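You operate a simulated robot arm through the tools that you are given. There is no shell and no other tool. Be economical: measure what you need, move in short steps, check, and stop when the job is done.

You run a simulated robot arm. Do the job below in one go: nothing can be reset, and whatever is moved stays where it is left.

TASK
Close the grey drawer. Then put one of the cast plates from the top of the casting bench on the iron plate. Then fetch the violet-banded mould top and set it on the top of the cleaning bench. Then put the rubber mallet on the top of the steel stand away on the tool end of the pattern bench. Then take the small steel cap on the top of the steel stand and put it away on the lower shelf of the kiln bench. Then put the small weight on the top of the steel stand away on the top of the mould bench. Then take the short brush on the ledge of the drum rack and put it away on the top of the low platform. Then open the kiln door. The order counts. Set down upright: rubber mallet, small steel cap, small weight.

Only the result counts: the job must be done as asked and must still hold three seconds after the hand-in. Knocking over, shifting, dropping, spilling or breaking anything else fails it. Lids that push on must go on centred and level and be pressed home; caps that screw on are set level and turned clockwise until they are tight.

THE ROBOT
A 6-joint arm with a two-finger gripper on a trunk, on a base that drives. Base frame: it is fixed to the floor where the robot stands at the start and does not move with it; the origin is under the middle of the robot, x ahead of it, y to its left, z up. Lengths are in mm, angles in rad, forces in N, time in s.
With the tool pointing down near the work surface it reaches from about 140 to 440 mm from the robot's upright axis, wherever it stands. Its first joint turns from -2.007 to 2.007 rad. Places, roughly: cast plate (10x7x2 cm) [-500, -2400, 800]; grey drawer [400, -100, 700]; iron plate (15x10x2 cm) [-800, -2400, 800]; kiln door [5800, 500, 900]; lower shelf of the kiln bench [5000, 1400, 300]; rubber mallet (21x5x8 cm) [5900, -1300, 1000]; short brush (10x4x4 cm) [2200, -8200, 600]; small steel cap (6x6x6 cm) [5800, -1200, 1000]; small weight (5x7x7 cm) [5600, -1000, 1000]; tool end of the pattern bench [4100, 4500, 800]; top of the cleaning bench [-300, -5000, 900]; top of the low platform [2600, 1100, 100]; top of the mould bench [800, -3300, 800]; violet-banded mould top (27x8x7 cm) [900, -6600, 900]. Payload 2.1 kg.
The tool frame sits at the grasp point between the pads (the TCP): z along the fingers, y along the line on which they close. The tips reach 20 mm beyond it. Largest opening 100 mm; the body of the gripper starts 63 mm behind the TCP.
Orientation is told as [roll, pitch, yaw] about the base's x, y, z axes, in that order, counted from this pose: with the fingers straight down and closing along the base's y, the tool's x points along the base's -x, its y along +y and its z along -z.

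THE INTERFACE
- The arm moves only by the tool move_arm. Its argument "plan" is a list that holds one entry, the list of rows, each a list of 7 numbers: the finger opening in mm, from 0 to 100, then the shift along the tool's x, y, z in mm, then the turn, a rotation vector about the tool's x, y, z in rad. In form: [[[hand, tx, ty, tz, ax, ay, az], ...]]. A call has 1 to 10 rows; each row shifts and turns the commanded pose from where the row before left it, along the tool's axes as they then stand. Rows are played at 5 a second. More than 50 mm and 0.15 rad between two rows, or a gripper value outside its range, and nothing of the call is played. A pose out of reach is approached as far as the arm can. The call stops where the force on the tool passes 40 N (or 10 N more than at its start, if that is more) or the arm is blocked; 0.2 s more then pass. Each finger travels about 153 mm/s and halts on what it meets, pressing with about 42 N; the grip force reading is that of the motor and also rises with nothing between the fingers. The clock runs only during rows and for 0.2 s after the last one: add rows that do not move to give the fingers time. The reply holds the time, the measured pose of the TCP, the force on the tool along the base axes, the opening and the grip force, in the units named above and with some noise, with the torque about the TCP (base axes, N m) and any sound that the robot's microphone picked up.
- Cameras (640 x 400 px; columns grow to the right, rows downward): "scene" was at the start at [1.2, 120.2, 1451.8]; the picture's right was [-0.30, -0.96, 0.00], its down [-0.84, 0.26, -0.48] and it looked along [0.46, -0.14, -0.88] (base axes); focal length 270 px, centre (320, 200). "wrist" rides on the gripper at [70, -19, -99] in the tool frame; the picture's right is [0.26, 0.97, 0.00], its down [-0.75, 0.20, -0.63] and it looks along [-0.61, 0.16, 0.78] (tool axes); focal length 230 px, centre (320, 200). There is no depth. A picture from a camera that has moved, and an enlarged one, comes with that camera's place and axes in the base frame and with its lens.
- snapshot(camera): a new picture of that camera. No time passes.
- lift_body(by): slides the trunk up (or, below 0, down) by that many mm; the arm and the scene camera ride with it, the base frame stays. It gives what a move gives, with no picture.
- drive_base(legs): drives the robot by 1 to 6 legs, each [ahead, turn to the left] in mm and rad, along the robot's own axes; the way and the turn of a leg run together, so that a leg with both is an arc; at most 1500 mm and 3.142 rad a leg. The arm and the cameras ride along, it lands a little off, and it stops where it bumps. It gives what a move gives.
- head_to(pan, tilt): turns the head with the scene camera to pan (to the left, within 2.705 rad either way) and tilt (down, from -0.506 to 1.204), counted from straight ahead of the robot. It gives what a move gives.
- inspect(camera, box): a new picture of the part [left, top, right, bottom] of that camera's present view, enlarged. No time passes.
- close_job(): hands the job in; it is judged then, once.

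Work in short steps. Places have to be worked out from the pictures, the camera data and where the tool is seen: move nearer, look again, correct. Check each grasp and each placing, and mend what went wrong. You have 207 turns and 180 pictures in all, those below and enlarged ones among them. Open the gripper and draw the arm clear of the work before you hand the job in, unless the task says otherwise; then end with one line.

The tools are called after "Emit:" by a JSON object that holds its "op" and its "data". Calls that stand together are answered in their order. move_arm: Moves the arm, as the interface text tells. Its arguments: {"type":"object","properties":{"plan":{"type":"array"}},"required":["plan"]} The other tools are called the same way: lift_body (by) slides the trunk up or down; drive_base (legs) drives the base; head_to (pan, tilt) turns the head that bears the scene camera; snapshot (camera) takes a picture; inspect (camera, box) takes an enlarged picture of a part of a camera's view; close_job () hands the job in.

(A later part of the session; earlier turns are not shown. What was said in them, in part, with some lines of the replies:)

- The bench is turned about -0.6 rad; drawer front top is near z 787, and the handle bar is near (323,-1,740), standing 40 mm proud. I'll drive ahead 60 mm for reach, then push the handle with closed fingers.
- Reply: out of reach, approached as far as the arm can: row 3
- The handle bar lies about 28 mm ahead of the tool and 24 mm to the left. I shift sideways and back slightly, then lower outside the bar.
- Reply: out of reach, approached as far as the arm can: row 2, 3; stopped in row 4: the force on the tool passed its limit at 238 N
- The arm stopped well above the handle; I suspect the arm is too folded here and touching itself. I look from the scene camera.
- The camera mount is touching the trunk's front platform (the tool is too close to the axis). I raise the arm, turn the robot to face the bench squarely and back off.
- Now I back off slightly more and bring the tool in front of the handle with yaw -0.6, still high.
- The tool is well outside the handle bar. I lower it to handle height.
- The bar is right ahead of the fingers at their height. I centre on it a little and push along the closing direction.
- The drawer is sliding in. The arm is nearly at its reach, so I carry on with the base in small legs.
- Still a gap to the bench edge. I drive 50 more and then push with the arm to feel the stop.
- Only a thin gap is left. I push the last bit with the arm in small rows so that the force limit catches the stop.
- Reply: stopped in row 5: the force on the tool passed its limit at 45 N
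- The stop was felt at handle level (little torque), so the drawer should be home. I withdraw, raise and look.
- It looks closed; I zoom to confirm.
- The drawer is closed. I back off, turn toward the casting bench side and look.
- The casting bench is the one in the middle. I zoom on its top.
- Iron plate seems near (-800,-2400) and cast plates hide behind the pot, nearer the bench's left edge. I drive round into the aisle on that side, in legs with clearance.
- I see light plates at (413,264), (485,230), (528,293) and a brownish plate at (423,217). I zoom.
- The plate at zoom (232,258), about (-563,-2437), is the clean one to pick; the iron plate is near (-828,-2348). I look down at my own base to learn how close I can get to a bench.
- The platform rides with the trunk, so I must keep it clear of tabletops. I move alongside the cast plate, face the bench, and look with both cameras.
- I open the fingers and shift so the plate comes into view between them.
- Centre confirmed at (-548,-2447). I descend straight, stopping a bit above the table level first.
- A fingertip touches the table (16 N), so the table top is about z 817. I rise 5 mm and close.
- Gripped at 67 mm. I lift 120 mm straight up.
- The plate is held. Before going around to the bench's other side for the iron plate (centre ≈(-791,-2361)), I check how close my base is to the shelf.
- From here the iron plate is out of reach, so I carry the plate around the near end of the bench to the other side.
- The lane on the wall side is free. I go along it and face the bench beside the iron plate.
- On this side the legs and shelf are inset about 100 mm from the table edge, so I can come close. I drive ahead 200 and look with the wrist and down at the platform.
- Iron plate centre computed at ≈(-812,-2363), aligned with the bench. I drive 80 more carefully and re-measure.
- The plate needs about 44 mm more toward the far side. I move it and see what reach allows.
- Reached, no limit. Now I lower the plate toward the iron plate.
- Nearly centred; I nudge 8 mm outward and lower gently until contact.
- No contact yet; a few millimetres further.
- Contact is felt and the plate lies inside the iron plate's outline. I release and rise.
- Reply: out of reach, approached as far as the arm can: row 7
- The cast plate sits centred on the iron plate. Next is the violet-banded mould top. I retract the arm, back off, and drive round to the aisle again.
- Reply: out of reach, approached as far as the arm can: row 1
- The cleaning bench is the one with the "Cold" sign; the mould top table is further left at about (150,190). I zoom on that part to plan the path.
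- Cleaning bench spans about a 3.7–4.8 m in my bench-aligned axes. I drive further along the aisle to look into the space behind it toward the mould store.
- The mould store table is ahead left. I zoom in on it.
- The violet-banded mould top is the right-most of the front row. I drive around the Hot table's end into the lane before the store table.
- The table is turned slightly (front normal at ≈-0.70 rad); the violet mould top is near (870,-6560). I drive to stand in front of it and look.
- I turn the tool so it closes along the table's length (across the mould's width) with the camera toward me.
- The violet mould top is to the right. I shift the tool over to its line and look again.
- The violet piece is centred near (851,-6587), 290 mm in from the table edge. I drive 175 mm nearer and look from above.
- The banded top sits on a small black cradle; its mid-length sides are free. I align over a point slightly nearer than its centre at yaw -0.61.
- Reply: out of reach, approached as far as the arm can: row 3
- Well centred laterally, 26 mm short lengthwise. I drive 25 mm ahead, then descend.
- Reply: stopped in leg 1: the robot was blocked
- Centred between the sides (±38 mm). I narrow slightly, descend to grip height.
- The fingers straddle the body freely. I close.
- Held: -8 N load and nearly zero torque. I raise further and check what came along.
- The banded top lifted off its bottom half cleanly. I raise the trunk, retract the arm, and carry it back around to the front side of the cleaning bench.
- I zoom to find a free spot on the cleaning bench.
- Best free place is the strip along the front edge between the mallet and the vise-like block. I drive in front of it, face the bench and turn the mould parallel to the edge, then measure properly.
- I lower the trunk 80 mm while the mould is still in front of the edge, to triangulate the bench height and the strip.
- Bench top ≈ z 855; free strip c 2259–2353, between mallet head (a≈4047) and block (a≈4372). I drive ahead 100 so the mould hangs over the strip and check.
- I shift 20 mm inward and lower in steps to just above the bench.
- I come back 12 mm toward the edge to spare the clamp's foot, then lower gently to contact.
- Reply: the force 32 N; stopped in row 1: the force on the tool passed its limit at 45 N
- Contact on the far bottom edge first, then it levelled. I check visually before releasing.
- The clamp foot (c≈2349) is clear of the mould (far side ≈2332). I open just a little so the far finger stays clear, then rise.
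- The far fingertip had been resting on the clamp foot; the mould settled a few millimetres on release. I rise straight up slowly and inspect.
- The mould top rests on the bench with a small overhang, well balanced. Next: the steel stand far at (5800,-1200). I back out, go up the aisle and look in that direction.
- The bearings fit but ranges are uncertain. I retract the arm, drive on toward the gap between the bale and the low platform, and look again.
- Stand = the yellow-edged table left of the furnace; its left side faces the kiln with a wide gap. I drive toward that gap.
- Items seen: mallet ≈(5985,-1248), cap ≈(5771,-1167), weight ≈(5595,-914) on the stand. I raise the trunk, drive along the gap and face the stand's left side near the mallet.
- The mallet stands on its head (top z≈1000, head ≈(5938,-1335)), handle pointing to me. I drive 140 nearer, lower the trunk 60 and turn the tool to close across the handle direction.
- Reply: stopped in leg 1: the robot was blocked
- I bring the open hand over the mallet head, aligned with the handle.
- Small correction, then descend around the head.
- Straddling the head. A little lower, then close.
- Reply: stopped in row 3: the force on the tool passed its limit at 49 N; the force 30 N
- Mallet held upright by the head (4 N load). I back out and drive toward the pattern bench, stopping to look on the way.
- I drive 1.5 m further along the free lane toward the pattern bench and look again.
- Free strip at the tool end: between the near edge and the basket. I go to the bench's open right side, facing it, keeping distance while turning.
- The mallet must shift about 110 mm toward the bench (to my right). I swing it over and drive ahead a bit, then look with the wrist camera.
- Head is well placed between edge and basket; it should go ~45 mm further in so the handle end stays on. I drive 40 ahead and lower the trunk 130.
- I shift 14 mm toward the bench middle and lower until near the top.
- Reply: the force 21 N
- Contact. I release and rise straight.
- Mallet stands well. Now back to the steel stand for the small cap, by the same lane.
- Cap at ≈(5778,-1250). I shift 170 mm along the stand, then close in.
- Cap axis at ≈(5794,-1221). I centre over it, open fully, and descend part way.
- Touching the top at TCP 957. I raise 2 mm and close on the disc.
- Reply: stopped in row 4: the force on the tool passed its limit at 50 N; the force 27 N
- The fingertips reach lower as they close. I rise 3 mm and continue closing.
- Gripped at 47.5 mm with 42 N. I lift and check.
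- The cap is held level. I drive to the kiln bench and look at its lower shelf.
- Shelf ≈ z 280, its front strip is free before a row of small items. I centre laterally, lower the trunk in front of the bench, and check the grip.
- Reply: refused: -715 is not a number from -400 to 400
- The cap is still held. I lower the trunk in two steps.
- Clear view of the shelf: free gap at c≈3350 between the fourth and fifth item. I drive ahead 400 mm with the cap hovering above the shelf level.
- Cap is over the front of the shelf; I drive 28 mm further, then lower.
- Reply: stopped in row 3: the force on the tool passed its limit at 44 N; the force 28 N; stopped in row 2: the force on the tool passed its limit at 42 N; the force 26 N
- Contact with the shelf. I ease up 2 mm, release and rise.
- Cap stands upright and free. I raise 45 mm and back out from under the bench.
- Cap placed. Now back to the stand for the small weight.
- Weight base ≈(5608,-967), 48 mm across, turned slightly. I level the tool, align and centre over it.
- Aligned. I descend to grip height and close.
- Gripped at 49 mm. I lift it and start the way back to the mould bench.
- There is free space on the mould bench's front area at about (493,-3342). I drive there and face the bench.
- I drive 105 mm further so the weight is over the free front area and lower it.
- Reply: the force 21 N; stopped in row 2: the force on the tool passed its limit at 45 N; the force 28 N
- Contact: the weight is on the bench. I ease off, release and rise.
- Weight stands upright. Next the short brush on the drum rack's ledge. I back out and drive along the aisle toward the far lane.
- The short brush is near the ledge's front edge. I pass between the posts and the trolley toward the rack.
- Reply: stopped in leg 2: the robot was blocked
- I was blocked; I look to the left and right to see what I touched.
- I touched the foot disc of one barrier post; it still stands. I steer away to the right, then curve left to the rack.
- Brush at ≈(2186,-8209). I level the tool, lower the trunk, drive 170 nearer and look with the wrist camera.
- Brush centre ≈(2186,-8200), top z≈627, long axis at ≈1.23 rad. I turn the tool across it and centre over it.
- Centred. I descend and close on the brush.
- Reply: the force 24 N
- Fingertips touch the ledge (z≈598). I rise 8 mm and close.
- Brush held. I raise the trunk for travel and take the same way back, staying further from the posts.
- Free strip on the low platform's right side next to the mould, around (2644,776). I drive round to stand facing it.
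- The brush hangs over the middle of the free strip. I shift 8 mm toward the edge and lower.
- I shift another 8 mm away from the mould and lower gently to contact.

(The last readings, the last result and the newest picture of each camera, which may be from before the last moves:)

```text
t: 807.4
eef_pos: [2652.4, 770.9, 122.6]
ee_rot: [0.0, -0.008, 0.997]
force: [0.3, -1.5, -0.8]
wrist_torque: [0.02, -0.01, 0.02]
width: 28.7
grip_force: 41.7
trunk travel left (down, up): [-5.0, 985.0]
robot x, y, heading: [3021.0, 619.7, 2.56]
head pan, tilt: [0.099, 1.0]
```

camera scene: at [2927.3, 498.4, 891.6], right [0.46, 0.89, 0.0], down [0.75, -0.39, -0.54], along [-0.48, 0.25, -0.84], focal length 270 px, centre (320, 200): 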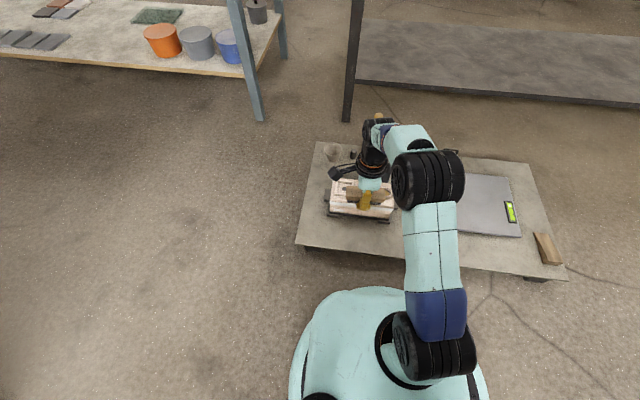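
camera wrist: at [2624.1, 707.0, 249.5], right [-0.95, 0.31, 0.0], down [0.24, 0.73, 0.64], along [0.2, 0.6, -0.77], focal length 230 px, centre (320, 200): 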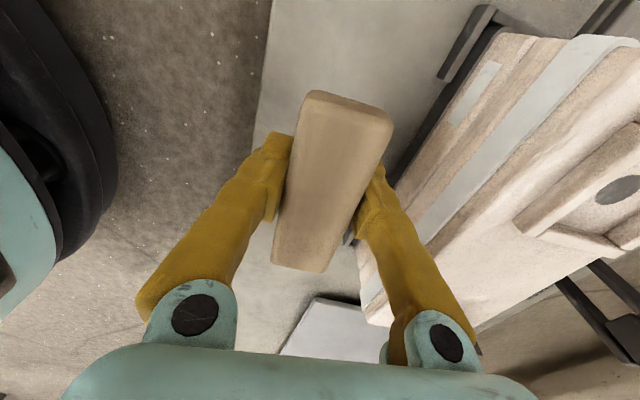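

Emit:
{"op": "move_arm", "data": {"plan": [[[20, 0, 0, 3, 0, 0, 0], [20, 0, 0, 3, 0, 0, 0], [20, 0, 0, 3, 0, 0, 0], [20, 0, 0, 0, 0, 0, 0]]]}}

Emit:
{"op": "snapshot", "data": {"camera": "wrist"}}

```text
t: 808.4
eef_pos: [2653.8, 770.3, 113.4]
ee_rot: [0.0, -0.008, 0.998]
force: [-0.6, -0.4, -1.2]
wrist_torque: [-0.02, 0.01, -0.01]
width: 28.5
grip_force: 42.1
trunk travel left (down, up): [-5.0, 985.0]
robot x, y, heading: [3016.4, 616.6, 2.56]
head pan, tilt: [0.099, 1.0]
```

```text
28 pictures are left
camera wrist: at [2631.3, 703.1, 212.0], right [-0.95, 0.31, 0.0], down [0.24, 0.73, 0.64], along [0.2, 0.6, -0.77], focal length 230 px, centre (320, 200)
```

wrist: 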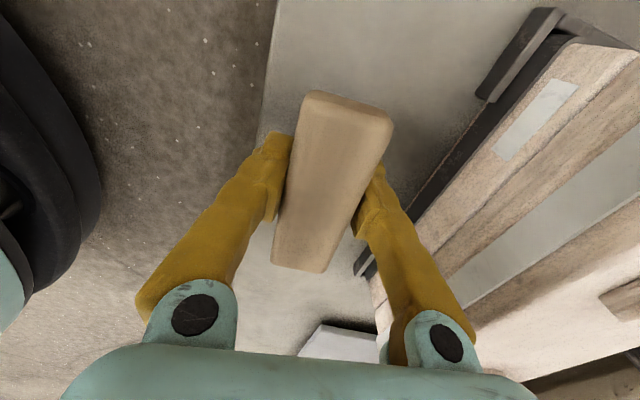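

Emit:
{"op": "move_arm", "data": {"plan": [[[20, 0, 0, 3, 0, 0, 0], [20, 0, 0, 3, 0, 0, 0], [20, 0, 0, 3, 0, 0, 0], [20, 0, 0, 0, 0, 0, 0]]]}}

Emit:
{"op": "move_arm", "data": {"plan": [[[20, 0, 0, 3, 0, 0, 0], [20, 0, 0, 3, 0, 0, 0], [20, 0, 0, 0, 0, 0, 0]]]}}

```text
t: 809.4
eef_pos: [2652.5, 771.3, 104.0]
ee_rot: [0.0, -0.008, 0.996]
force: [1.0, 0.1, -0.7]
wrist_torque: [-0.01, -0.01, 0.05]
width: 28.6
grip_force: 42.5
trunk travel left (down, up): [-5.0, 985.0]
robot x, y, heading: [3015.6, 614.0, 2.556]
head pan, tilt: [0.099, 1.0]
```

```text
t: 810.2
eef_pos: [2653.9, 771.4, 98.5]
ee_rot: [0.0, -0.009, 0.996]
force: [-0.3, -0.6, -1.9]
wrist_torque: [-0.02, 0.01, 0.0]
width: 28.8
grip_force: 41.9
trunk travel left (down, up): [-5.0, 985.0]
robot x, y, heading: [3014.9, 617.2, 2.559]
head pan, tilt: [0.099, 1.0]
```

Emit:
{"op": "move_arm", "data": {"plan": [[[20, 0, 0, 3, 0, 0, 0], [20, 0, 0, 3, 0, 0, 0], [20, 0, 0, 3, 0, 0, 0], [20, 0, 0, 0, 0, 0, 0]]]}}

Emit:
{"op": "inspect", "data": {"camera": "scene", "box": [290, 130, 430, 270]}}

```text
t: 811.2
eef_pos: [2652.0, 771.5, 90.8]
ee_rot: [0.006, -0.005, 0.997]
force: [1.1, -3.0, 21.3]
wrist_torque: [-0.32, -0.21, -0.15]
width: 28.6
grip_force: 41.6
trunk travel left (down, up): [-5.0, 985.0]
robot x, y, heading: [3016.3, 619.4, 2.563]
head pan, tilt: [0.099, 1.0]
```

```text
2.86 times, centred on (360, 200) of scene
camera zoom: at [2929.2, 497.7, 786.9], right [0.46, 0.89, 0.0], down [0.74, -0.39, -0.54], along [-0.48, 0.25, -0.84], focal length 770 px, centre (206, 200)
```

zoom: 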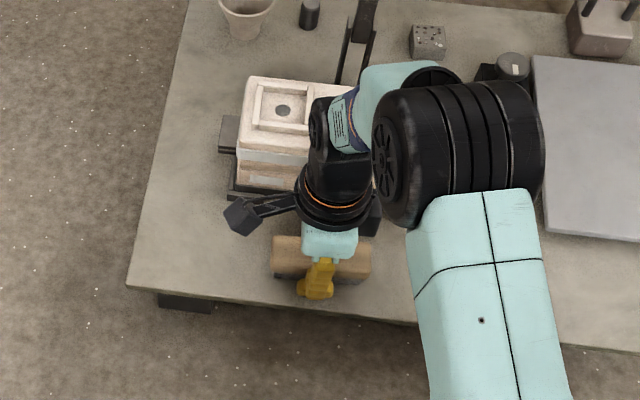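

Contact; the brush is on the platform between mould and edge. I release with a small opening and rise.

Emit:
{"op": "move_arm", "data": {"plan": [[[24, 0, 0, -2, 0, 0, 0], [34, 0, 0, 0, 0, 0, 0], [42, 0, 0, 0, 0, 0, 0], [42, 0, 0, 0, 0, 0, 0], [42, 0, 0, -10, 0, 0, 0], [42, 0, 0, -30, 0, 0, 0], [42, 0, 0, -40, 0, 0, 0], [42, 0, 0, -40, 0, 0, 0]]]}}

Emit:
{"op": "lift_body", "data": {"by": 300}}

Emit:
{"op": "snapshot", "data": {"camera": "wrist"}}

```text
t: 813.0
eef_pos: [2653.7, 770.0, 211.7]
ee_rot: [0.0, -0.009, 0.996]
force: [0.5, -0.1, 0.1]
wrist_torque: [0.01, 0.0, -0.02]
width: 42.2
grip_force: 0.1
trunk travel left (down, up): [-5.0, 985.0]
robot x, y, heading: [3015.6, 617.8, 2.555]
head pan, tilt: [0.099, 1.0]
```

```text
t: 816.0
eef_pos: [2653.4, 770.4, 511.5]
ee_rot: [0.0, -0.009, 0.997]
force: [1.1, -0.5, -0.5]
wrist_torque: [-0.01, 0.02, 0.01]
width: 42.2
grip_force: 0.0
trunk travel left (down, up): [-305.0, 685.0]
robot x, y, heading: [3014.8, 619.0, 2.563]
head pan, tilt: [0.099, 1.0]
```

```text
26 pictures are left
camera wrist: at [2631.0, 702.7, 609.7], right [-0.95, 0.31, 0.0], down [0.24, 0.73, 0.64], along [0.2, 0.6, -0.77], focal length 230 px, centre (320, 200)
```

wrist: 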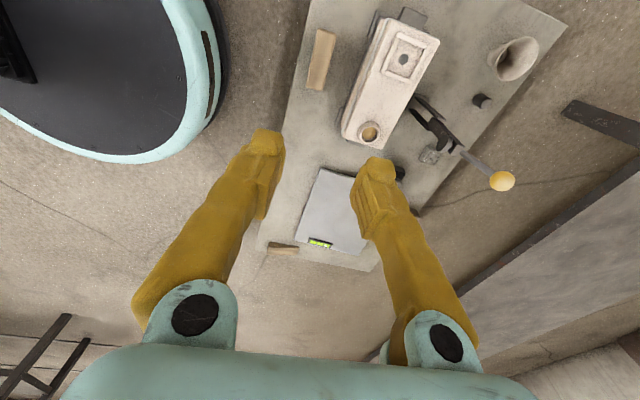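

Brush placed. Last task: the kiln door. I raise the trunk, drive in front of the kiln and look.

Emit:
{"op": "lift_body", "data": {"by": 380}}

Emit:
{"op": "drive_base", "data": {"legs": [[-100, 0], [0, -2.833], [1500, 0], [690, 0], [0, 1.244]]}}

Emit:
{"op": "head_to", "data": {"pan": -0.2, "tilt": 0.6}}

Emit:
{"op": "snapshot", "data": {"camera": "scene"}}

```text
t: 819.7
eef_pos: [2651.9, 771.1, 891.9]
ee_rot: [-0.002, -0.009, 0.996]
force: [-0.3, 0.6, 0.3]
wrist_torque: [-0.01, 0.01, 0.0]
width: 42.0
grip_force: 0.0
trunk travel left (down, up): [-685.0, 305.0]
robot x, y, heading: [3014.7, 617.8, 2.561]
head pan, tilt: [0.099, 1.0]
```

```text
t: 841.1
eef_pos: [5363.6, 246.2, 892.4]
ee_rot: [-0.001, -0.009, -0.646]
force: [-1.1, -0.3, 0.4]
wrist_torque: [0.02, 0.01, 0.01]
width: 41.9
grip_force: 0.0
trunk travel left (down, up): [-685.0, 305.0]
robot x, y, heading: [5184.3, -104.7, 0.923]
head pan, tilt: [0.099, 1.0]
```

```text
t: 841.9
eef_pos: [5363.4, 246.7, 891.4]
ee_rot: [0.0, -0.01, -0.643]
force: [-0.2, -0.2, 0.1]
wrist_torque: [0.04, 0.02, -0.06]
width: 42.1
grip_force: 0.0
trunk travel left (down, up): [-685.0, 305.0]
robot x, y, heading: [5183.8, -105.5, 0.915]
head pan, tilt: [-0.201, 0.6]
```

```text
25 pictures are left
camera scene: at [5101.7, -10.5, 1498.5], right [0.66, -0.75, 0.0], down [-0.43, -0.37, -0.82], along [0.62, 0.54, -0.57], focal length 270 px, centre (320, 200)
```

scene: 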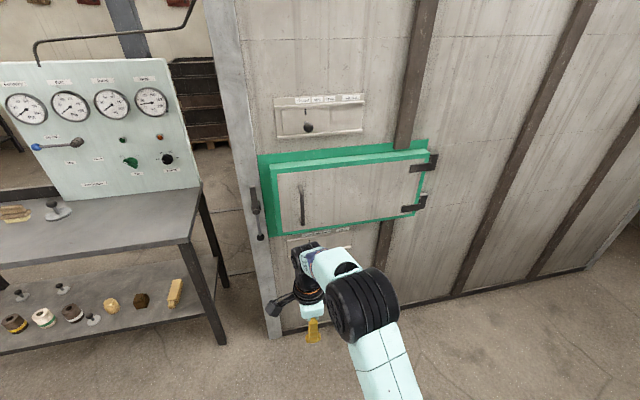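

Emit:
{"op": "inspect", "data": {"camera": "scene", "box": [230, 80, 450, 260]}}

```text
2.22 times, centred on (340, 170) of scene
camera zoom: at [5101.7, -10.5, 1498.5], right [0.66, -0.75, 0.0], down [-0.43, -0.37, -0.82], along [0.62, 0.54, -0.57], focal length 599 px, centre (276, 267)
```

zoom: 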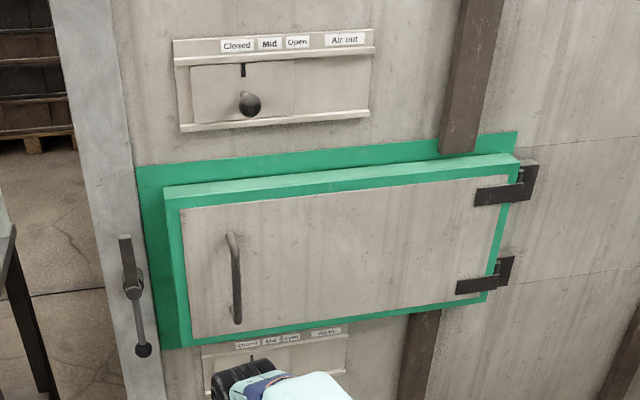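

The door has hinges on the right and a vertical bar handle on the left at about c=4341, z≈960. I square up to the kiln and turn the tool so its camera side faces me.

Emit:
{"op": "drive_base", "data": {"legs": [[0, 0.056]]}}

Emit:
{"op": "move_arm", "data": {"plan": [[[60, 0, 0, 0, 0, 0, -0.148], [60, 0, 0, 0, 0, 0, -0.148], [60, 0, 0, 0, 0, 0, -0.148], [60, 0, 0, 0, 0, 0, -0.148], [60, 0, 0, 0, 0, 0, -0.148], [60, 0, 0, 0, 0, 0, -0.148], [60, 0, 0, 0, 0, 0, -0.148], [60, 0, 0, 0, 0, 0, -0.148], [60, 0, 0, 0, 0, 0, -0.148], [60, 0, 0, 0, 0, 0, -0.148]]]}}

Emit:
{"op": "move_arm", "data": {"plan": [[[60, 0, -25, -20, 0, 0, -0.08], [60, 0, -26, -20, 0, -0.14, 0], [60, 0, 0, 0, 0, -0.14, 0], [60, 0, 0, 0, 0, -0.14, 0], [60, 0, 0, 0, 0, -0.14, 0], [60, 0, 0, 0, 0, -0.14, 0], [60, 0, 0, 0, 0, -0.14, 0], [60, 0, 0, 0, 0, -0.14, 0], [60, 0, 0, 0, 0, -0.14, 0], [60, 0, 0, 0, 0, 0, 0]]]}}

Emit:
{"op": "snapshot", "data": {"camera": "wrist"}}

```text
t: 842.8
eef_pos: [5343.3, 256.2, 891.5]
ee_rot: [0.002, -0.009, -0.588]
force: [0.0, 1.0, -0.1]
wrist_torque: [-0.01, -0.02, 0.0]
width: 41.9
grip_force: 0.1
trunk travel left (down, up): [-685.0, 305.0]
robot x, y, heading: [5181.4, -107.1, 0.977]
head pan, tilt: [-0.201, 0.6]
```

```text
t: 845.0
eef_pos: [5343.7, 257.2, 890.7]
ee_rot: [-0.009, 0.0, 0.895]
force: [0.2, 0.7, 0.3]
wrist_torque: [0.03, 0.0, 0.0]
width: 60.0
grip_force: 0.1
trunk travel left (down, up): [-685.0, 305.0]
robot x, y, heading: [5184.5, -104.6, 0.974]
head pan, tilt: [-0.201, 0.6]
```

```text
t: 847.1
eef_pos: [5373.0, 259.6, 928.6]
ee_rot: [0.142, -0.913, 0.922]
force: [0.2, 0.1, 0.2]
wrist_torque: [-0.01, 0.02, -0.03]
width: 59.9
grip_force: 0.0
out of reach, approached as far as the arm can: row 6, 7, 9
trunk travel left (down, up): [-685.0, 305.0]
robot x, y, heading: [5180.7, -103.0, 0.974]
head pan, tilt: [-0.201, 0.6]
```

```text
23 pictures are left
camera wrist: at [5327.8, 148.8, 931.9], right [-0.92, 0.37, -0.12], down [-0.12, 0.02, 0.99], along [0.37, 0.93, 0.02], focal length 230 px, centre (320, 200)
```

wrist: 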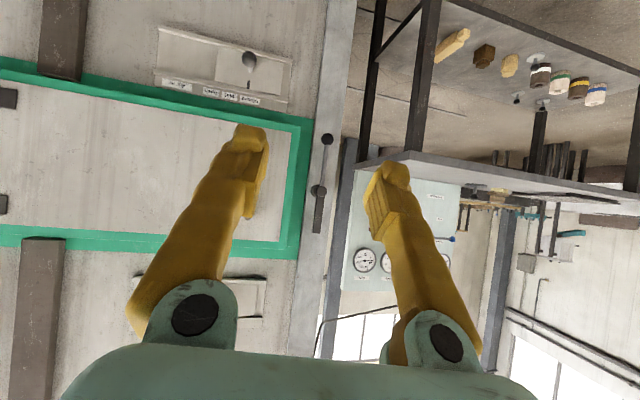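

The tool now points forward-down about 52°. I drive 230 mm nearer and move it in line with the handle.

Emit:
{"op": "drive_base", "data": {"legs": [[225, 0]]}}

Emit:
{"op": "move_arm", "data": {"plan": [[[60, -25, -27, 3, 0, 0, 0], [60, -25, -27, 3, 0, 0, 0], [60, 0, 0, 0, 0, 0, 0]]]}}

Emit:
{"op": "snapshot", "data": {"camera": "wrist"}}

Emit:
{"op": "snapshot", "data": {"camera": "scene"}}

```text
t: 848.9
eef_pos: [5499.3, 448.9, 928.0]
ee_rot: [0.143, -0.912, 0.923]
force: [0.7, 0.8, 0.6]
wrist_torque: [0.02, -0.02, 0.0]
width: 60.0
grip_force: 0.0
trunk travel left (down, up): [-685.0, 305.0]
robot x, y, heading: [5313.4, 82.4, 0.977]
head pan, tilt: [-0.201, 0.6]
```

```text
t: 849.7
eef_pos: [5566.1, 449.1, 960.7]
ee_rot: [0.142, -0.91, 0.923]
force: [-0.2, 0.3, 0.1]
wrist_torque: [0.0, 0.0, 0.03]
width: 60.2
grip_force: 0.1
trunk travel left (down, up): [-685.0, 305.0]
robot x, y, heading: [5312.5, 82.8, 0.978]
head pan, tilt: [-0.201, 0.6]
```

```text
22 pictures are left
camera wrist: at [5521.5, 336.7, 963.8], right [-0.92, 0.37, -0.12], down [-0.12, 0.02, 0.99], along [0.37, 0.93, 0.02], focal length 230 px, centre (320, 200)
```

wrist: 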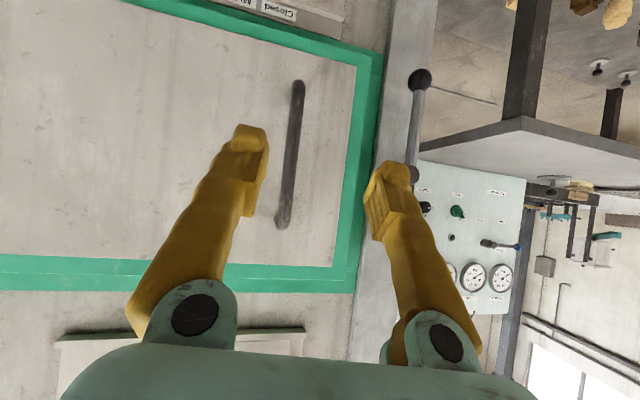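

```text
21 pictures are left
camera scene: at [5222.8, 171.5, 1498.5], right [0.7, -0.71, 0.0], down [-0.4, -0.4, -0.83], along [0.59, 0.58, -0.56], focal length 270 px, centre (320, 200)
```

scene: 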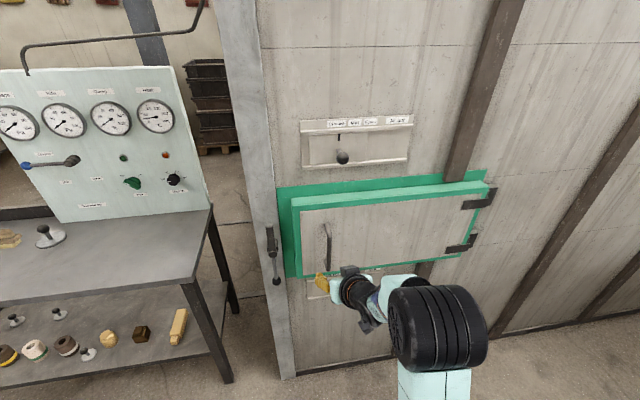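

The handle bar is right between the finger lines. I advance straight toward the door in steps.

Emit:
{"op": "move_arm", "data": {"plan": [[[60, -12.5, -10, 15, 0, 0, 0], [60, -12.2, -1.3, 15.8, 0, 0, 0], [60, -12.2, -1.3, 15.8, 0, 0, 0], [60, 0, 0, 0, 0, 0, 0]]]}}

Emit:
{"op": "snapshot", "data": {"camera": "wrist"}}

```text
t: 850.7
eef_pos: [5607.3, 493.5, 961.3]
ee_rot: [0.145, -0.913, 0.922]
force: [-0.2, -0.5, 0.0]
wrist_torque: [-0.01, -0.02, 0.01]
width: 60.1
grip_force: 0.1
trunk travel left (down, up): [-685.0, 305.0]
robot x, y, heading: [5309.6, 81.1, 0.975]
head pan, tilt: [-0.201, 0.6]
```

```text
20 pictures are left
camera wrist: at [5563.0, 382.4, 963.2], right [-0.92, 0.37, -0.12], down [-0.12, 0.02, 0.99], along [0.37, 0.93, 0.02], focal length 230 px, centre (320, 200)
```

wrist: 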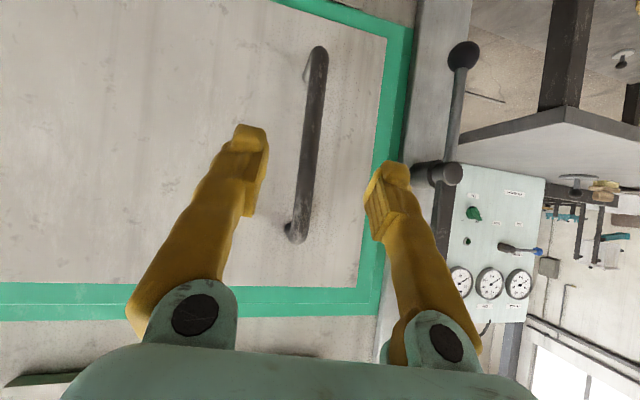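

Handle is ~50 mm ahead and ~10 mm to the right. I advance the rest and close.

Emit:
{"op": "move_arm", "data": {"plan": [[[60, -10, -10, 11.7, 0, 0, 0], [60, -9.8, -1, 12.6, 0, 0, 0], [60, -9.8, -1, 12.6, 0, 0, 0], [60, 0, 0, 0, 0, 0, 0]]]}}

Emit:
{"op": "snapshot", "data": {"camera": "wrist"}}

```text
t: 851.7
eef_pos: [5640.7, 529.1, 959.8]
ee_rot: [0.144, -0.911, 0.922]
force: [-0.7, -0.7, 0.7]
wrist_torque: [0.02, 0.02, 0.01]
width: 60.2
grip_force: 0.1
trunk travel left (down, up): [-685.0, 305.0]
robot x, y, heading: [5306.2, 82.2, 0.975]
head pan, tilt: [-0.201, 0.6]
```

```text
19 pictures are left
camera wrist: at [5597.2, 416.7, 963.1], right [-0.92, 0.36, -0.12], down [-0.12, 0.02, 0.99], along [0.36, 0.93, 0.02], focal length 230 px, centre (320, 200)
```

wrist: 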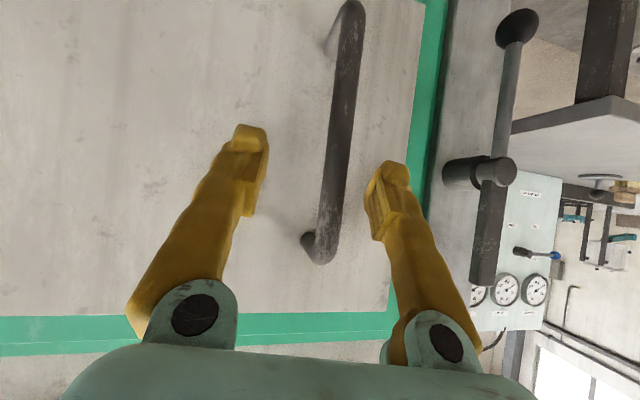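

The bar is now at the pads' depth. I centre by 7 mm and close on it.

Emit:
{"op": "move_arm", "data": {"plan": [[[60, -2, 7, 3, 0, 0, 0], [45, 0, 0, 0, 0, 0, 0], [30, 0, 0, 0, 0, 0, 0], [15, 0, 0, 0, 0, 0, 0], [5, 0, 0, 0, 0, 0, 0], [5, 0, 0, 0, 0, 0, 0]]]}}

Emit:
{"op": "snapshot", "data": {"camera": "wrist"}}

```text
t: 853.1
eef_pos: [5636.2, 535.9, 959.3]
ee_rot: [0.14, -0.911, 0.927]
force: [-1.3, 1.4, -1.2]
wrist_torque: [-0.08, -0.2, 0.0]
width: 13.3
grip_force: 39.5
trunk travel left (down, up): [-685.0, 305.0]
robot x, y, heading: [5307.9, 80.9, 0.977]
head pan, tilt: [-0.201, 0.6]
```

```text
18 pictures are left
camera wrist: at [5592.6, 424.0, 963.2], right [-0.92, 0.36, -0.12], down [-0.12, 0.02, 0.99], along [0.36, 0.93, 0.02], focal length 230 px, centre (320, 200)
```

wrist: 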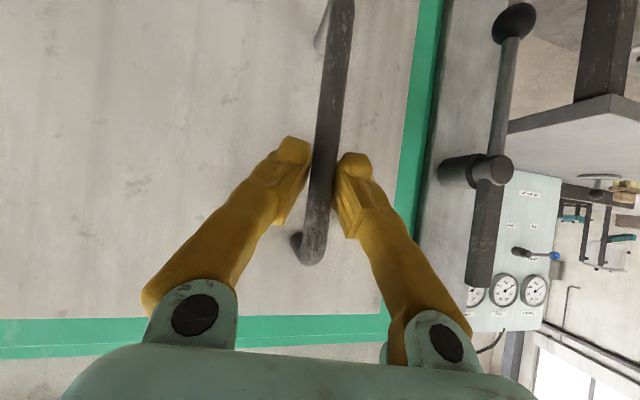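

Handle gripped. I pull back 12 mm gently to test that the door moves.

Emit:
{"op": "move_arm", "data": {"plan": [[[5, 3.7, 0.4, -4.7, 0, 0, 0], [5, 3.7, 0.4, -4.7, 0, 0, 0], [5, 0, 0, 0, 0, 0, 0]]]}}

```text
t: 853.9
eef_pos: [5632.5, 524.7, 959.0]
ee_rot: [0.144, -0.911, 0.922]
force: [1.3, 2.4, 0.8]
wrist_torque: [-0.13, -0.22, -0.02]
width: 12.9
grip_force: 39.7
trunk travel left (down, up): [-685.0, 305.0]
robot x, y, heading: [5309.3, 84.8, 0.98]
head pan, tilt: [-0.201, 0.6]
```

The door swings freely. I follow its arc with the arm.

Emit:
{"op": "move_arm", "data": {"plan": [[[5, 11.8, -1.2, -15.7, 0, 0, 0], [5, 11.8, -1.2, -15.7, 0, 0, 0], [5, 9.7, -2.7, -13, 0, 0, 0], [5, 9.7, -2.7, -13, 0, 0, 0], [5, 9.7, -2.7, -13, 0, 0, 0], [5, 9.3, -4.3, -12.8, 0, 0, 0], [5, 9.3, -4.3, -12.8, 0, 0, 0], [5, 9.3, -4.3, -12.8, 0, 0, 0], [5, 0, 0, 0, 0, 0, 0]]]}}

Emit:
{"op": "snapshot", "data": {"camera": "scene"}}

```text
t: 855.9
eef_pos: [5585.3, 396.0, 959.2]
ee_rot: [0.148, -0.914, 0.916]
force: [15.0, -2.4, 4.8]
wrist_torque: [-0.24, -0.29, -0.07]
width: 13.1
grip_force: 39.7
trunk travel left (down, up): [-685.0, 305.0]
robot x, y, heading: [5310.7, 80.2, 0.971]
head pan, tilt: [-0.201, 0.6]
```

```text
17 pictures are left
camera scene: at [5228.7, 169.8, 1499.0], right [0.7, -0.72, 0.0], down [-0.41, -0.39, -0.82], along [0.59, 0.58, -0.57], focal length 270 px, centre (320, 200)
```

scene: 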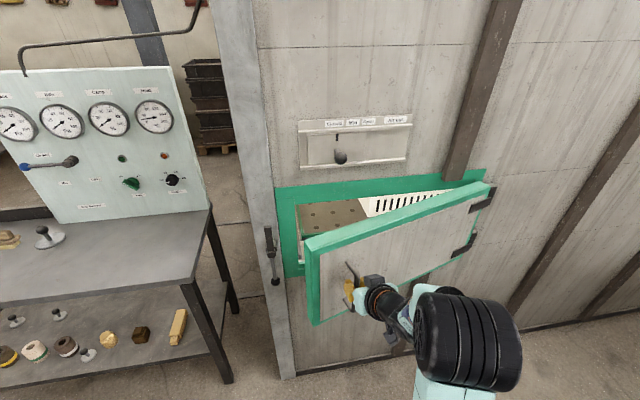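

Door opened about 0.3 rad with low force. I continue along the arc alternating small sideways arm moves and short reverse drives.

Emit:
{"op": "move_arm", "data": {"plan": [[[5, -0.5, -15, -1.6, 0, 0, 0], [5, 0, 0, 0, 0, 0, 0]]]}}

Emit:
{"op": "drive_base", "data": {"legs": [[-45, 0]]}}

Emit:
{"op": "move_arm", "data": {"plan": [[[5, -0.3, -11, -1.1, 0, 0, 0], [5, -0.3, -11, -1.1, 0, 0, 0], [5, 0, 0, 0, 0, 0, 0]]]}}

Emit:
{"op": "drive_base", "data": {"legs": [[-42, 0]]}}

Emit:
{"op": "move_arm", "data": {"plan": [[[5, -0.4, -13, -1.3, 0, 0, 0], [5, -0.4, -13, -1.3, 0, 0, 0], [5, 0, 0, 0, 0, 0, 0]]]}}

Emit:
{"op": "snapshot", "data": {"camera": "scene"}}

```text
t: 856.5
eef_pos: [5586.4, 392.4, 960.3]
ee_rot: [0.13, -0.909, 0.935]
force: [-17.9, 3.5, -4.5]
wrist_torque: [-0.17, 0.14, 0.33]
width: 12.8
grip_force: 39.6
trunk travel left (down, up): [-685.0, 305.0]
robot x, y, heading: [5307.9, 78.6, 0.974]
head pan, tilt: [-0.201, 0.6]
```

```text
t: 857.9
eef_pos: [5578.3, 351.1, 960.9]
ee_rot: [0.142, -0.91, 0.904]
force: [21.3, -3.2, -10.5]
wrist_torque: [-0.3, -0.37, -0.18]
width: 13.2
grip_force: 40.1
trunk travel left (down, up): [-685.0, 305.0]
robot x, y, heading: [5286.9, 42.1, 0.962]
head pan, tilt: [-0.201, 0.6]
stopped in leg 1: the force on the tool passed its limit at 41 N (the readings are from after the stop); the commanded pose is now the measured one
```

```text
t: 858.7
eef_pos: [5578.0, 346.3, 962.0]
ee_rot: [0.119, -0.91, 0.931]
force: [-23.7, 2.9, -28.9]
wrist_torque: [-0.3, 0.28, 0.21]
width: 13.0
grip_force: 40.2
trunk travel left (down, up): [-685.0, 305.0]
robot x, y, heading: [5287.1, 46.0, 0.965]
head pan, tilt: [-0.201, 0.6]
```

```text
t: 859.6
eef_pos: [5576.5, 313.2, 961.7]
ee_rot: [0.139, -0.918, 0.911]
force: [27.2, -1.2, 3.7]
wrist_torque: [-0.33, -0.56, -0.09]
width: 13.1
grip_force: 39.7
trunk travel left (down, up): [-685.0, 305.0]
robot x, y, heading: [5263.8, 13.4, 0.966]
head pan, tilt: [-0.201, 0.6]
```

```text
t: 860.4
eef_pos: [5590.1, 289.9, 968.9]
ee_rot: [0.133, -0.934, 0.915]
force: [0.2, -0.6, -0.1]
wrist_torque: [0.02, -0.01, 0.0]
width: 5.1
grip_force: 0.1
trunk travel left (down, up): [-685.0, 305.0]
robot x, y, heading: [5262.8, 10.1, 0.963]
head pan, tilt: [-0.201, 0.6]
```

```text
16 pictures are left
camera scene: at [5177.9, 98.8, 1499.2], right [0.69, -0.72, 0.0], down [-0.41, -0.39, -0.83], along [0.6, 0.57, -0.56], focal length 270 px, centre (320, 200)
```

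scene: 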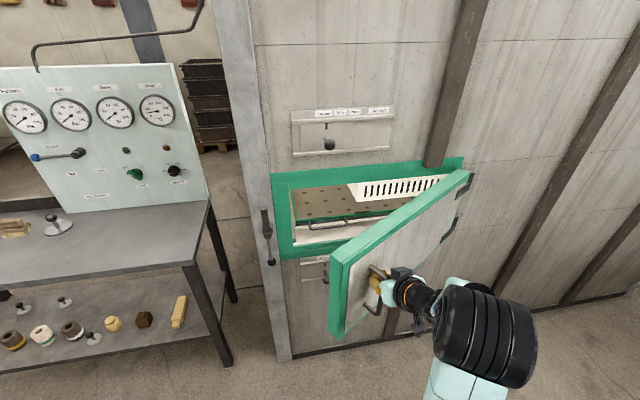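

The grip slipped off at about 0.55 rad, door stays. I now go around the free edge to its inner side with closed fingers and sweep it further open.

Emit:
{"op": "drive_base", "data": {"legs": [[-60, 0]]}}

Emit:
{"op": "move_arm", "data": {"plan": [[[0, 1.4, 46, 4.9, 0, 0, 0], [0, 1.4, 46, 4.9, 0, 0, 0], [0, 1.4, 46, 4.9, 0, 0, 0], [0, 1.4, 46, 4.9, 0, 0, 0], [0, 0, 0, 0, 0, 0, 0]]]}}

Emit:
{"op": "snapshot", "data": {"camera": "scene"}}

```text
t: 861.4
eef_pos: [5572.2, 257.1, 972.6]
ee_rot: [0.111, -0.93, 0.917]
force: [38.9, 3.0, 0.0]
wrist_torque: [-0.5, -0.53, 0.23]
width: 29.1
grip_force: 17.7
trunk travel left (down, up): [-685.0, 305.0]
robot x, y, heading: [5230.4, -30.8, 0.952]
head pan, tilt: [-0.201, 0.6]
stopped in leg 1: the force on the tool passed its limit at 49 N (the readings are from after the stop); the commanded pose is now the measured one
```

```text
t: 861.7
eef_pos: [5568.5, 267.0, 977.0]
ee_rot: [0.099, -0.923, 0.931]
force: [38.3, 0.2, -2.0]
wrist_torque: [0.31, -0.33, -0.43]
width: 13.0
grip_force: 39.7
trunk travel left (down, up): [-685.0, 305.0]
robot x, y, heading: [5235.4, -32.3, 0.95]
head pan, tilt: [-0.201, 0.6]
stopped in row 1: the force on the tool passed its limit at 69 N (the readings are from after the stop); the commanded pose is now the measured one
```

```text
15 pictures are left
camera scene: at [5241.1, 54.4, 1508.8], right [0.68, -0.73, -0.05], down [-0.47, -0.38, -0.8], along [0.57, 0.56, -0.6], focal length 270 px, centre (320, 200)
```

scene: 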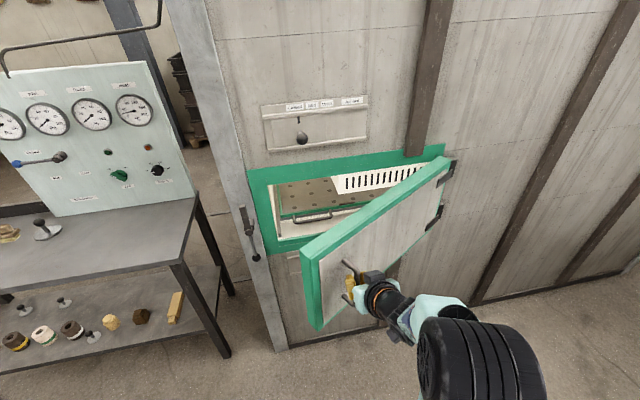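

I am still holding the bar (a finger was hooked in it), with side load. I relieve toward the hinge side and continue the arc.

Emit:
{"op": "move_arm", "data": {"plan": [[[5, -0.4, -12, -1.2, 0, 0, 0], [5, -0.4, -12, -1.2, 0, 0, 0], [5, 0, 0, 0, 0, 0, 0]]]}}

Emit:
{"op": "drive_base", "data": {"legs": [[-35, 0]]}}

Emit:
{"op": "move_arm", "data": {"plan": [[[5, -0.4, -14, -1.4, 0, 0, 0], [5, -0.4, -14, -1.4, 0, 0, 0], [5, 0, 0, 0, 0, 0, 0]]]}}

Emit:
{"op": "drive_base", "data": {"legs": [[-30, 0]]}}

Emit:
{"op": "snapshot", "data": {"camera": "scene"}}

```text
t: 862.0
eef_pos: [5491.7, 272.1, 1013.4]
ee_rot: [-0.188, -0.991, 1.299]
force: [2.5, -0.2, 0.4]
wrist_torque: [0.01, 0.12, 0.18]
width: 5.0
grip_force: 0.0
trunk travel left (down, up): [-685.0, 305.0]
robot x, y, heading: [5232.6, -31.1, 0.949]
head pan, tilt: [-0.201, 0.6]
stopped in row 1: the arm was blocked; the commanded pose is now the measured one
```

```text
t: 862.7
eef_pos: [5503.9, 242.4, 983.2]
ee_rot: [0.178, -0.98, 0.835]
force: [0.1, -2.1, -0.2]
wrist_torque: [0.04, -0.06, 0.0]
width: 5.0
grip_force: 0.0
trunk travel left (down, up): [-685.0, 305.0]
robot x, y, heading: [5230.5, -38.8, 0.945]
head pan, tilt: [-0.201, 0.6]
stopped in leg 1: the robot was blocked; the commanded pose is now the measured one
```

```text
t: 863.5
eef_pos: [5510.8, 240.2, 987.2]
ee_rot: [0.083, -0.976, 0.943]
force: [0.5, -0.8, -0.3]
wrist_torque: [0.05, 0.0, 0.01]
width: 4.9
grip_force: 0.1
trunk travel left (down, up): [-685.0, 305.0]
robot x, y, heading: [5230.5, -39.1, 0.954]
head pan, tilt: [-0.201, 0.6]
```

```text
t: 864.4
eef_pos: [5502.6, 214.0, 986.7]
ee_rot: [0.099, -0.972, 0.93]
force: [0.8, -0.6, -0.7]
wrist_torque: [0.0, 0.04, 0.0]
width: 5.0
grip_force: 0.0
trunk travel left (down, up): [-685.0, 305.0]
robot x, y, heading: [5214.3, -59.1, 0.951]
head pan, tilt: [-0.201, 0.6]
```

```text
14 pictures are left
camera scene: at [5132.1, 31.7, 1498.7], right [0.68, -0.73, 0.0], down [-0.42, -0.39, -0.82], along [0.6, 0.56, -0.57], focal length 270 px, centre (320, 200)
```

scene: 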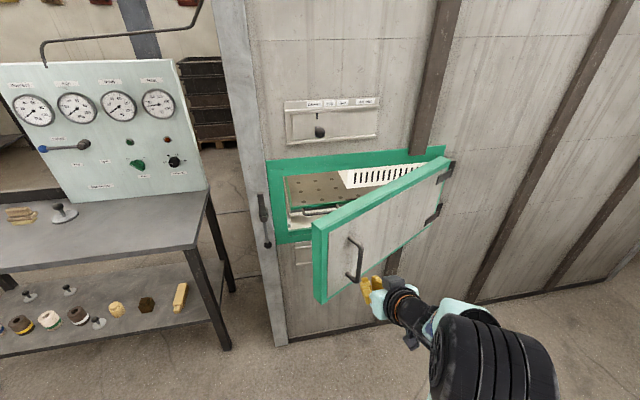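

The hand is free now. I go left past the free edge, forward behind it, then sweep right.

Emit:
{"op": "move_arm", "data": {"plan": [[[0, 0, 42, 3, 0, 0, 0], [0, 0, 42, 3, 0, 0, 0], [0, 0, 42, 3, 0, 0, 0], [0, 0, 42, 3, 0, 0, 0], [0, 0, 0, 0, 0, 0, 0]]]}}

Emit:
{"op": "drive_base", "data": {"legs": [[165, 0]]}}

Emit:
{"op": "snapshot", "data": {"camera": "scene"}}

```text
t: 865.6
eef_pos: [5374.1, 321.3, 996.5]
ee_rot: [0.095, -0.975, 0.935]
force: [-0.6, -0.5, 0.2]
wrist_torque: [-0.01, -0.01, -0.03]
width: 0.0
grip_force: 29.7
out of reach, approached as far as the arm can: row 1, 2
trunk travel left (down, up): [-685.0, 305.0]
robot x, y, heading: [5210.8, -59.7, 0.949]
head pan, tilt: [-0.201, 0.6]
```

```text
t: 867.0
eef_pos: [5470.7, 456.1, 995.9]
ee_rot: [0.095, -0.976, 0.933]
force: [0.4, 0.2, -0.1]
wrist_torque: [-0.02, 0.03, -0.03]
width: 0.1
grip_force: 29.2
trunk travel left (down, up): [-685.0, 305.0]
robot x, y, heading: [5306.0, 74.6, 0.946]
head pan, tilt: [-0.201, 0.6]
```

```text
13 pictures are left
camera scene: at [5223.9, 166.7, 1498.6], right [0.68, -0.73, 0.0], down [-0.41, -0.38, -0.83], along [0.6, 0.56, -0.56], focal length 270 px, centre (320, 200)
```

scene: 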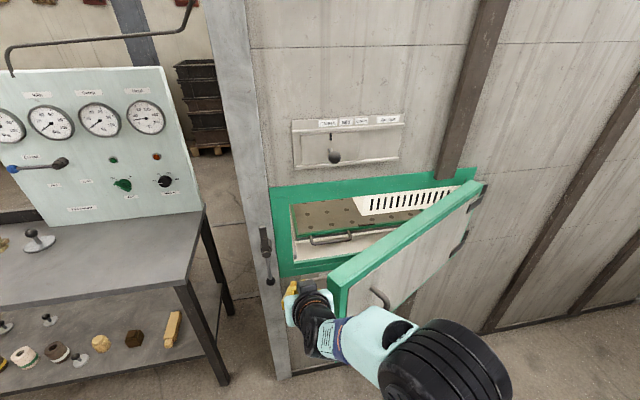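

The hand is beside and behind the free edge. I sweep right by turning the base.

Emit:
{"op": "drive_base", "data": {"legs": [[0, -0.45]]}}

Emit:
{"op": "snapshot", "data": {"camera": "scene"}}

```text
t: 867.9
eef_pos: [5482.2, 449.4, 996.4]
ee_rot: [0.088, -0.971, 0.907]
force: [-7.2, 1.0, 2.1]
wrist_torque: [-0.17, -0.42, -0.48]
width: 0.1
grip_force: 29.4
trunk travel left (down, up): [-685.0, 305.0]
robot x, y, heading: [5311.4, 73.6, 0.906]
head pan, tilt: [-0.201, 0.6]
stopped in leg 1: the force on the tool passed its limit at 46 N (the readings are from after the stop); the commanded pose is now the measured one
```

```text
12 pictures are left
camera scene: at [5224.5, 169.9, 1498.4], right [0.65, -0.76, 0.0], down [-0.43, -0.37, -0.83], along [0.63, 0.54, -0.56], focal length 270 px, centre (320, 200)
```

scene: 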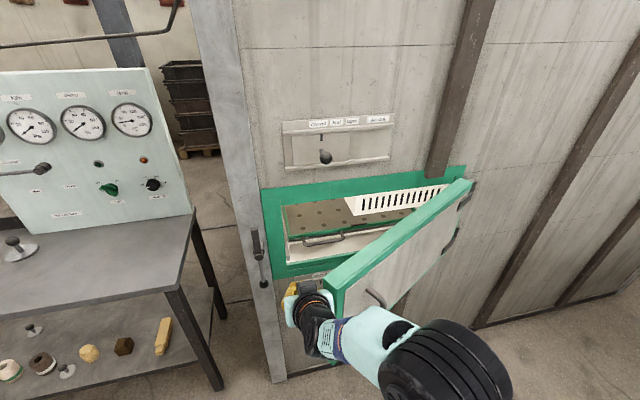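

The wrist meets the edge end-on. I back off slightly and turn the fingers to point behind the door, so I can hook its inner face and pull.

Emit:
{"op": "move_arm", "data": {"plan": [[[0, 0, 30, 0, 0, 0, 0], [0, 0, 0, 0, 0.1155, -0.007, 0.079], [0, 0, 0, 0, 0.1155, -0.007, 0.079], [0, 0, 0, 0, 0.1155, -0.007, 0.079], [0, 0, 0, 0, 0.1155, -0.007, 0.079], [0, 0, 0, 0, 0.1155, -0.007, 0.079], [0, 0, 0, 0, 0.1155, -0.007, 0.079], [0, 0, 0, 0, 0, 0, 0]]]}}

Emit:
{"op": "snapshot", "data": {"camera": "wrist"}}

```text
t: 869.7
eef_pos: [5459.6, 466.5, 997.3]
ee_rot: [0.091, -0.97, 0.06]
force: [-0.5, 0.3, -1.0]
wrist_torque: [0.02, 0.0, -0.01]
width: 0.0
grip_force: 29.4
trunk travel left (down, up): [-685.0, 305.0]
robot x, y, heading: [5309.1, 73.6, 0.906]
head pan, tilt: [-0.201, 0.6]
```

```text
11 pictures are left
camera wrist: at [5343.7, 432.9, 994.1], right [-0.28, 0.95, -0.16], down [-0.11, 0.14, 0.98], along [0.95, 0.29, 0.07], focal length 230 px, centre (320, 200)
```

wrist: 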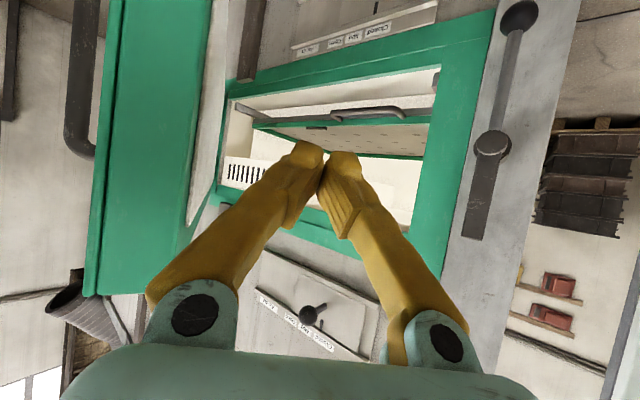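

The fingers now point behind the door (door edge on the image left). I insert 45 mm deeper and pull back with the base.

Emit:
{"op": "move_arm", "data": {"plan": [[[0, -12.7, -3, 18.4, 0, 0, 0], [0, -12.7, -3, 18.4, 0, 0, 0], [0, 0, 0, 0, 0, 0, 0]]]}}

Emit:
{"op": "drive_base", "data": {"legs": [[-140, 0]]}}

Emit:
{"op": "snapshot", "data": {"camera": "scene"}}

```text
t: 870.5
eef_pos: [5506.2, 466.6, 996.5]
ee_rot: [0.092, -0.968, 0.061]
force: [-1.5, -0.3, -0.2]
wrist_torque: [0.0, -0.01, 0.0]
width: 0.0
grip_force: 29.5
trunk travel left (down, up): [-685.0, 305.0]
robot x, y, heading: [5305.5, 75.6, 0.91]
head pan, tilt: [-0.201, 0.6]
```

```text
t: 871.8
eef_pos: [5418.9, 355.7, 996.7]
ee_rot: [0.091, -0.968, 0.058]
force: [0.0, -0.7, 0.4]
wrist_torque: [0.0, -0.02, -0.03]
width: 0.0
grip_force: 29.7
trunk travel left (down, up): [-685.0, 305.0]
robot x, y, heading: [5222.3, -38.9, 0.914]
head pan, tilt: [-0.201, 0.6]
```

```text
10 pictures are left
camera scene: at [5140.9, 58.5, 1498.5], right [0.65, -0.76, 0.0], down [-0.43, -0.37, -0.82], along [0.63, 0.54, -0.57], focal length 270 px, centre (320, 200)
```

scene: 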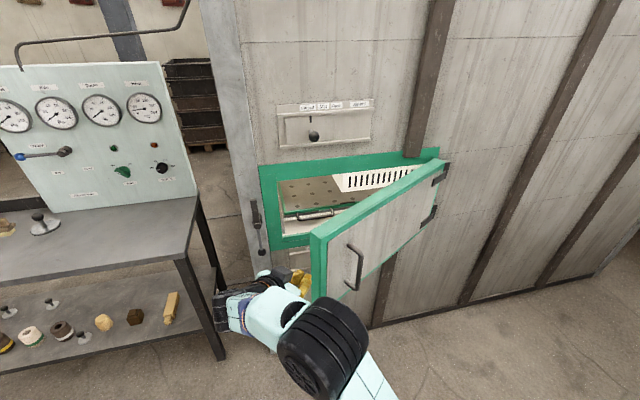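

The fingers weren't far enough behind the door. I go forward deeper, then 105 mm toward the hinge side, then pull back.

Emit:
{"op": "drive_base", "data": {"legs": [[175, 0]]}}

Emit:
{"op": "move_arm", "data": {"plan": [[[0, -15.6, -23.5, 20.8, 0, 0, 0], [0, -15.6, -23.5, 20.8, 0, 0, 0], [0, -15.6, -23.5, 20.8, 0, 0, 0], [0, 0, 0, 0, 0, 0, 0]]]}}

Emit:
{"op": "drive_base", "data": {"legs": [[-180, 0]]}}

Emit:
{"op": "snapshot", "data": {"camera": "scene"}}

```text
t: 873.3
eef_pos: [5526.5, 491.4, 996.9]
ee_rot: [0.094, -0.969, 0.06]
force: [0.7, -0.5, 0.1]
wrist_torque: [0.0, -0.01, 0.0]
width: 0.0
grip_force: 30.0
trunk travel left (down, up): [-685.0, 305.0]
robot x, y, heading: [5328.4, 99.7, 0.914]
head pan, tilt: [-0.201, 0.6]
```

```text
t: 874.3
eef_pos: [5613.2, 433.3, 997.5]
ee_rot: [0.091, -0.968, 0.062]
force: [0.3, -0.1, 0.6]
wrist_torque: [0.0, 0.02, 0.01]
width: 0.0
grip_force: 29.0
trunk travel left (down, up): [-685.0, 305.0]
robot x, y, heading: [5329.2, 102.2, 0.903]
head pan, tilt: [-0.201, 0.6]
```

```text
t: 875.8
eef_pos: [5501.3, 290.4, 997.4]
ee_rot: [0.091, -0.968, 0.061]
force: [-0.9, -0.6, -0.3]
wrist_torque: [0.01, 0.02, 0.0]
width: 0.2
grip_force: 29.3
trunk travel left (down, up): [-685.0, 305.0]
robot x, y, heading: [5214.0, -42.4, 0.907]
head pan, tilt: [-0.201, 0.6]
```

```text
9 pictures are left
camera scene: at [5136.4, 52.3, 1498.5], right [0.65, -0.76, 0.0], down [-0.43, -0.37, -0.82], along [0.63, 0.54, -0.57], focal length 270 px, centre (320, 200)
```

scene: 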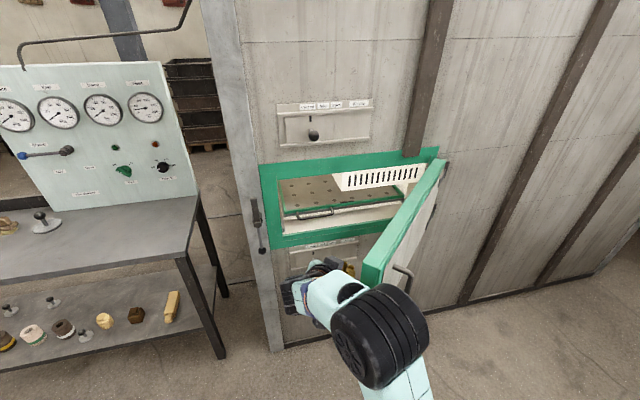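

Door is now about 1.0 rad open. I move 60 mm forward and sweep right to push it wide.

Emit:
{"op": "drive_base", "data": {"legs": [[60, 0], [0, -0.55]]}}

Emit:
{"op": "drive_base", "data": {"legs": [[0, -0.45]]}}

Emit:
{"op": "head_to", "data": {"pan": 0.5, "tilt": 0.6}}

Emit:
{"op": "snapshot", "data": {"camera": "scene"}}

```text
t: 878.3
eef_pos: [5671.6, 137.7, 997.3]
ee_rot: [0.094, -0.969, -0.496]
force: [0.1, 0.6, 0.5]
wrist_torque: [0.03, 0.05, 0.02]
width: 0.1
grip_force: 29.3
trunk travel left (down, up): [-685.0, 305.0]
robot x, y, heading: [5254.4, 5.8, 0.361]
head pan, tilt: [-0.201, 0.6]
```

```text
t: 880.0
eef_pos: [5689.2, -57.7, 996.3]
ee_rot: [0.091, -0.969, -0.948]
force: [-0.3, 0.7, -0.3]
wrist_torque: [-0.02, 0.01, -0.01]
width: 0.1
grip_force: 28.9
trunk travel left (down, up): [-685.0, 305.0]
robot x, y, heading: [5258.6, 4.6, -0.097]
head pan, tilt: [-0.201, 0.6]
```

```text
t: 881.1
eef_pos: [5688.4, -56.6, 997.0]
ee_rot: [0.092, -0.968, -0.947]
force: [0.1, -0.2, -0.2]
wrist_torque: [-0.04, 0.03, -0.03]
width: 0.1
grip_force: 29.8
trunk travel left (down, up): [-685.0, 305.0]
robot x, y, heading: [5254.8, 4.8, -0.096]
head pan, tilt: [0.499, 0.6]
```

```text
8 pictures are left
camera scene: at [5288.7, 183.2, 1498.5], right [0.39, -0.92, 0.0], down [-0.52, -0.22, -0.82], along [0.76, 0.32, -0.57], focal length 270 px, centre (320, 200)
```

scene: 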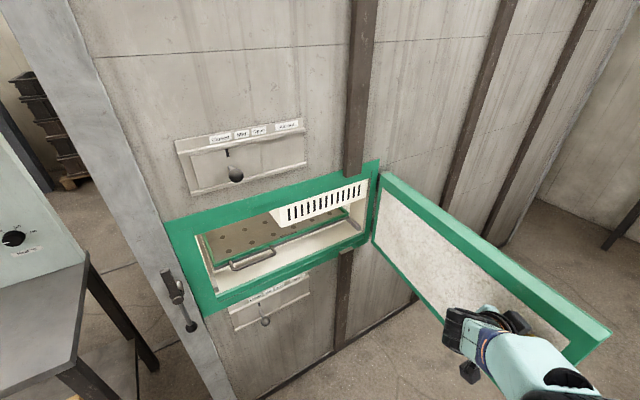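

The kiln door is wide open. I move the hand away from it, back off and open the gripper.

Emit:
{"op": "drive_base", "data": {"legs": [[0, 0.35], [-350, 0]]}}

Emit:
{"op": "move_arm", "data": {"plan": [[[40, 0, 0, 0, 0, 0, 0], [80, 0, 0, 0, 0, 0, 0], [80, 0, 0, 0, 0, 0, 0]]]}}

Emit:
{"op": "head_to", "data": {"pan": 0.2, "tilt": 0.5}}

Emit:
{"op": "snapshot", "data": {"camera": "scene"}}

```text
t: 884.5
eef_pos: [5348.9, 9.0, 996.8]
ee_rot: [0.092, -0.969, -0.595]
force: [0.7, -0.3, 0.4]
wrist_torque: [-0.01, -0.01, 0.0]
width: 0.0
grip_force: 29.6
trunk travel left (down, up): [-685.0, 305.0]
robot x, y, heading: [4920.6, -83.5, 0.259]
head pan, tilt: [0.499, 0.6]
```

```text
t: 885.3
eef_pos: [5348.7, 7.8, 996.6]
ee_rot: [0.092, -0.969, -0.597]
force: [-0.5, 1.1, 0.0]
wrist_torque: [0.02, -0.03, 0.0]
width: 80.0
grip_force: 0.0
trunk travel left (down, up): [-685.0, 305.0]
robot x, y, heading: [4918.3, -81.6, 0.255]
head pan, tilt: [0.499, 0.6]
```

```text
t: 886.1
eef_pos: [5348.5, 9.2, 997.1]
ee_rot: [0.091, -0.969, -0.597]
force: [0.7, -0.7, -0.5]
wrist_torque: [0.01, 0.01, -0.03]
width: 79.9
grip_force: 0.1
trunk travel left (down, up): [-685.0, 305.0]
robot x, y, heading: [4922.9, -84.3, 0.257]
head pan, tilt: [0.201, 0.499]
```

```text
7 pictures are left
camera scene: at [4907.9, 76.7, 1507.6], right [0.44, -0.9, 0.0], down [-0.43, -0.21, -0.88], along [0.79, 0.39, -0.48], focal length 270 px, centre (320, 200)
```

scene: 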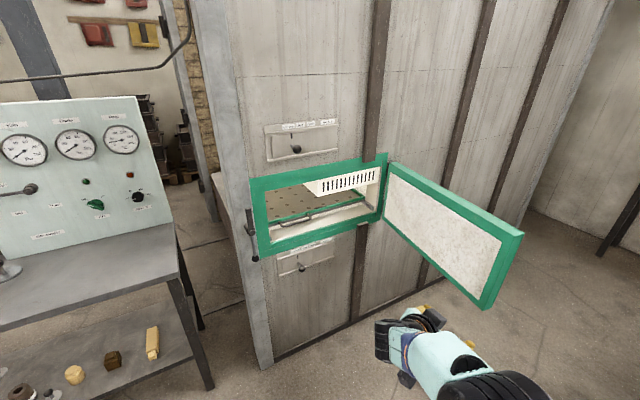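

The door is open and stays open, the gripper is empty and clear. I hand the job in.

Emit:
{"op": "close_job", "data": {}}

```text
The job is handed in.
```

All eight steps are done in the order you gave, and the job is handed in. While fetching the brush I bumped the foot of a barrier post; it was still standing when I looked, but it may have shifted slightly. The mould top overhangs the front edge of the cleaning bench by about 1 cm but sits stable.
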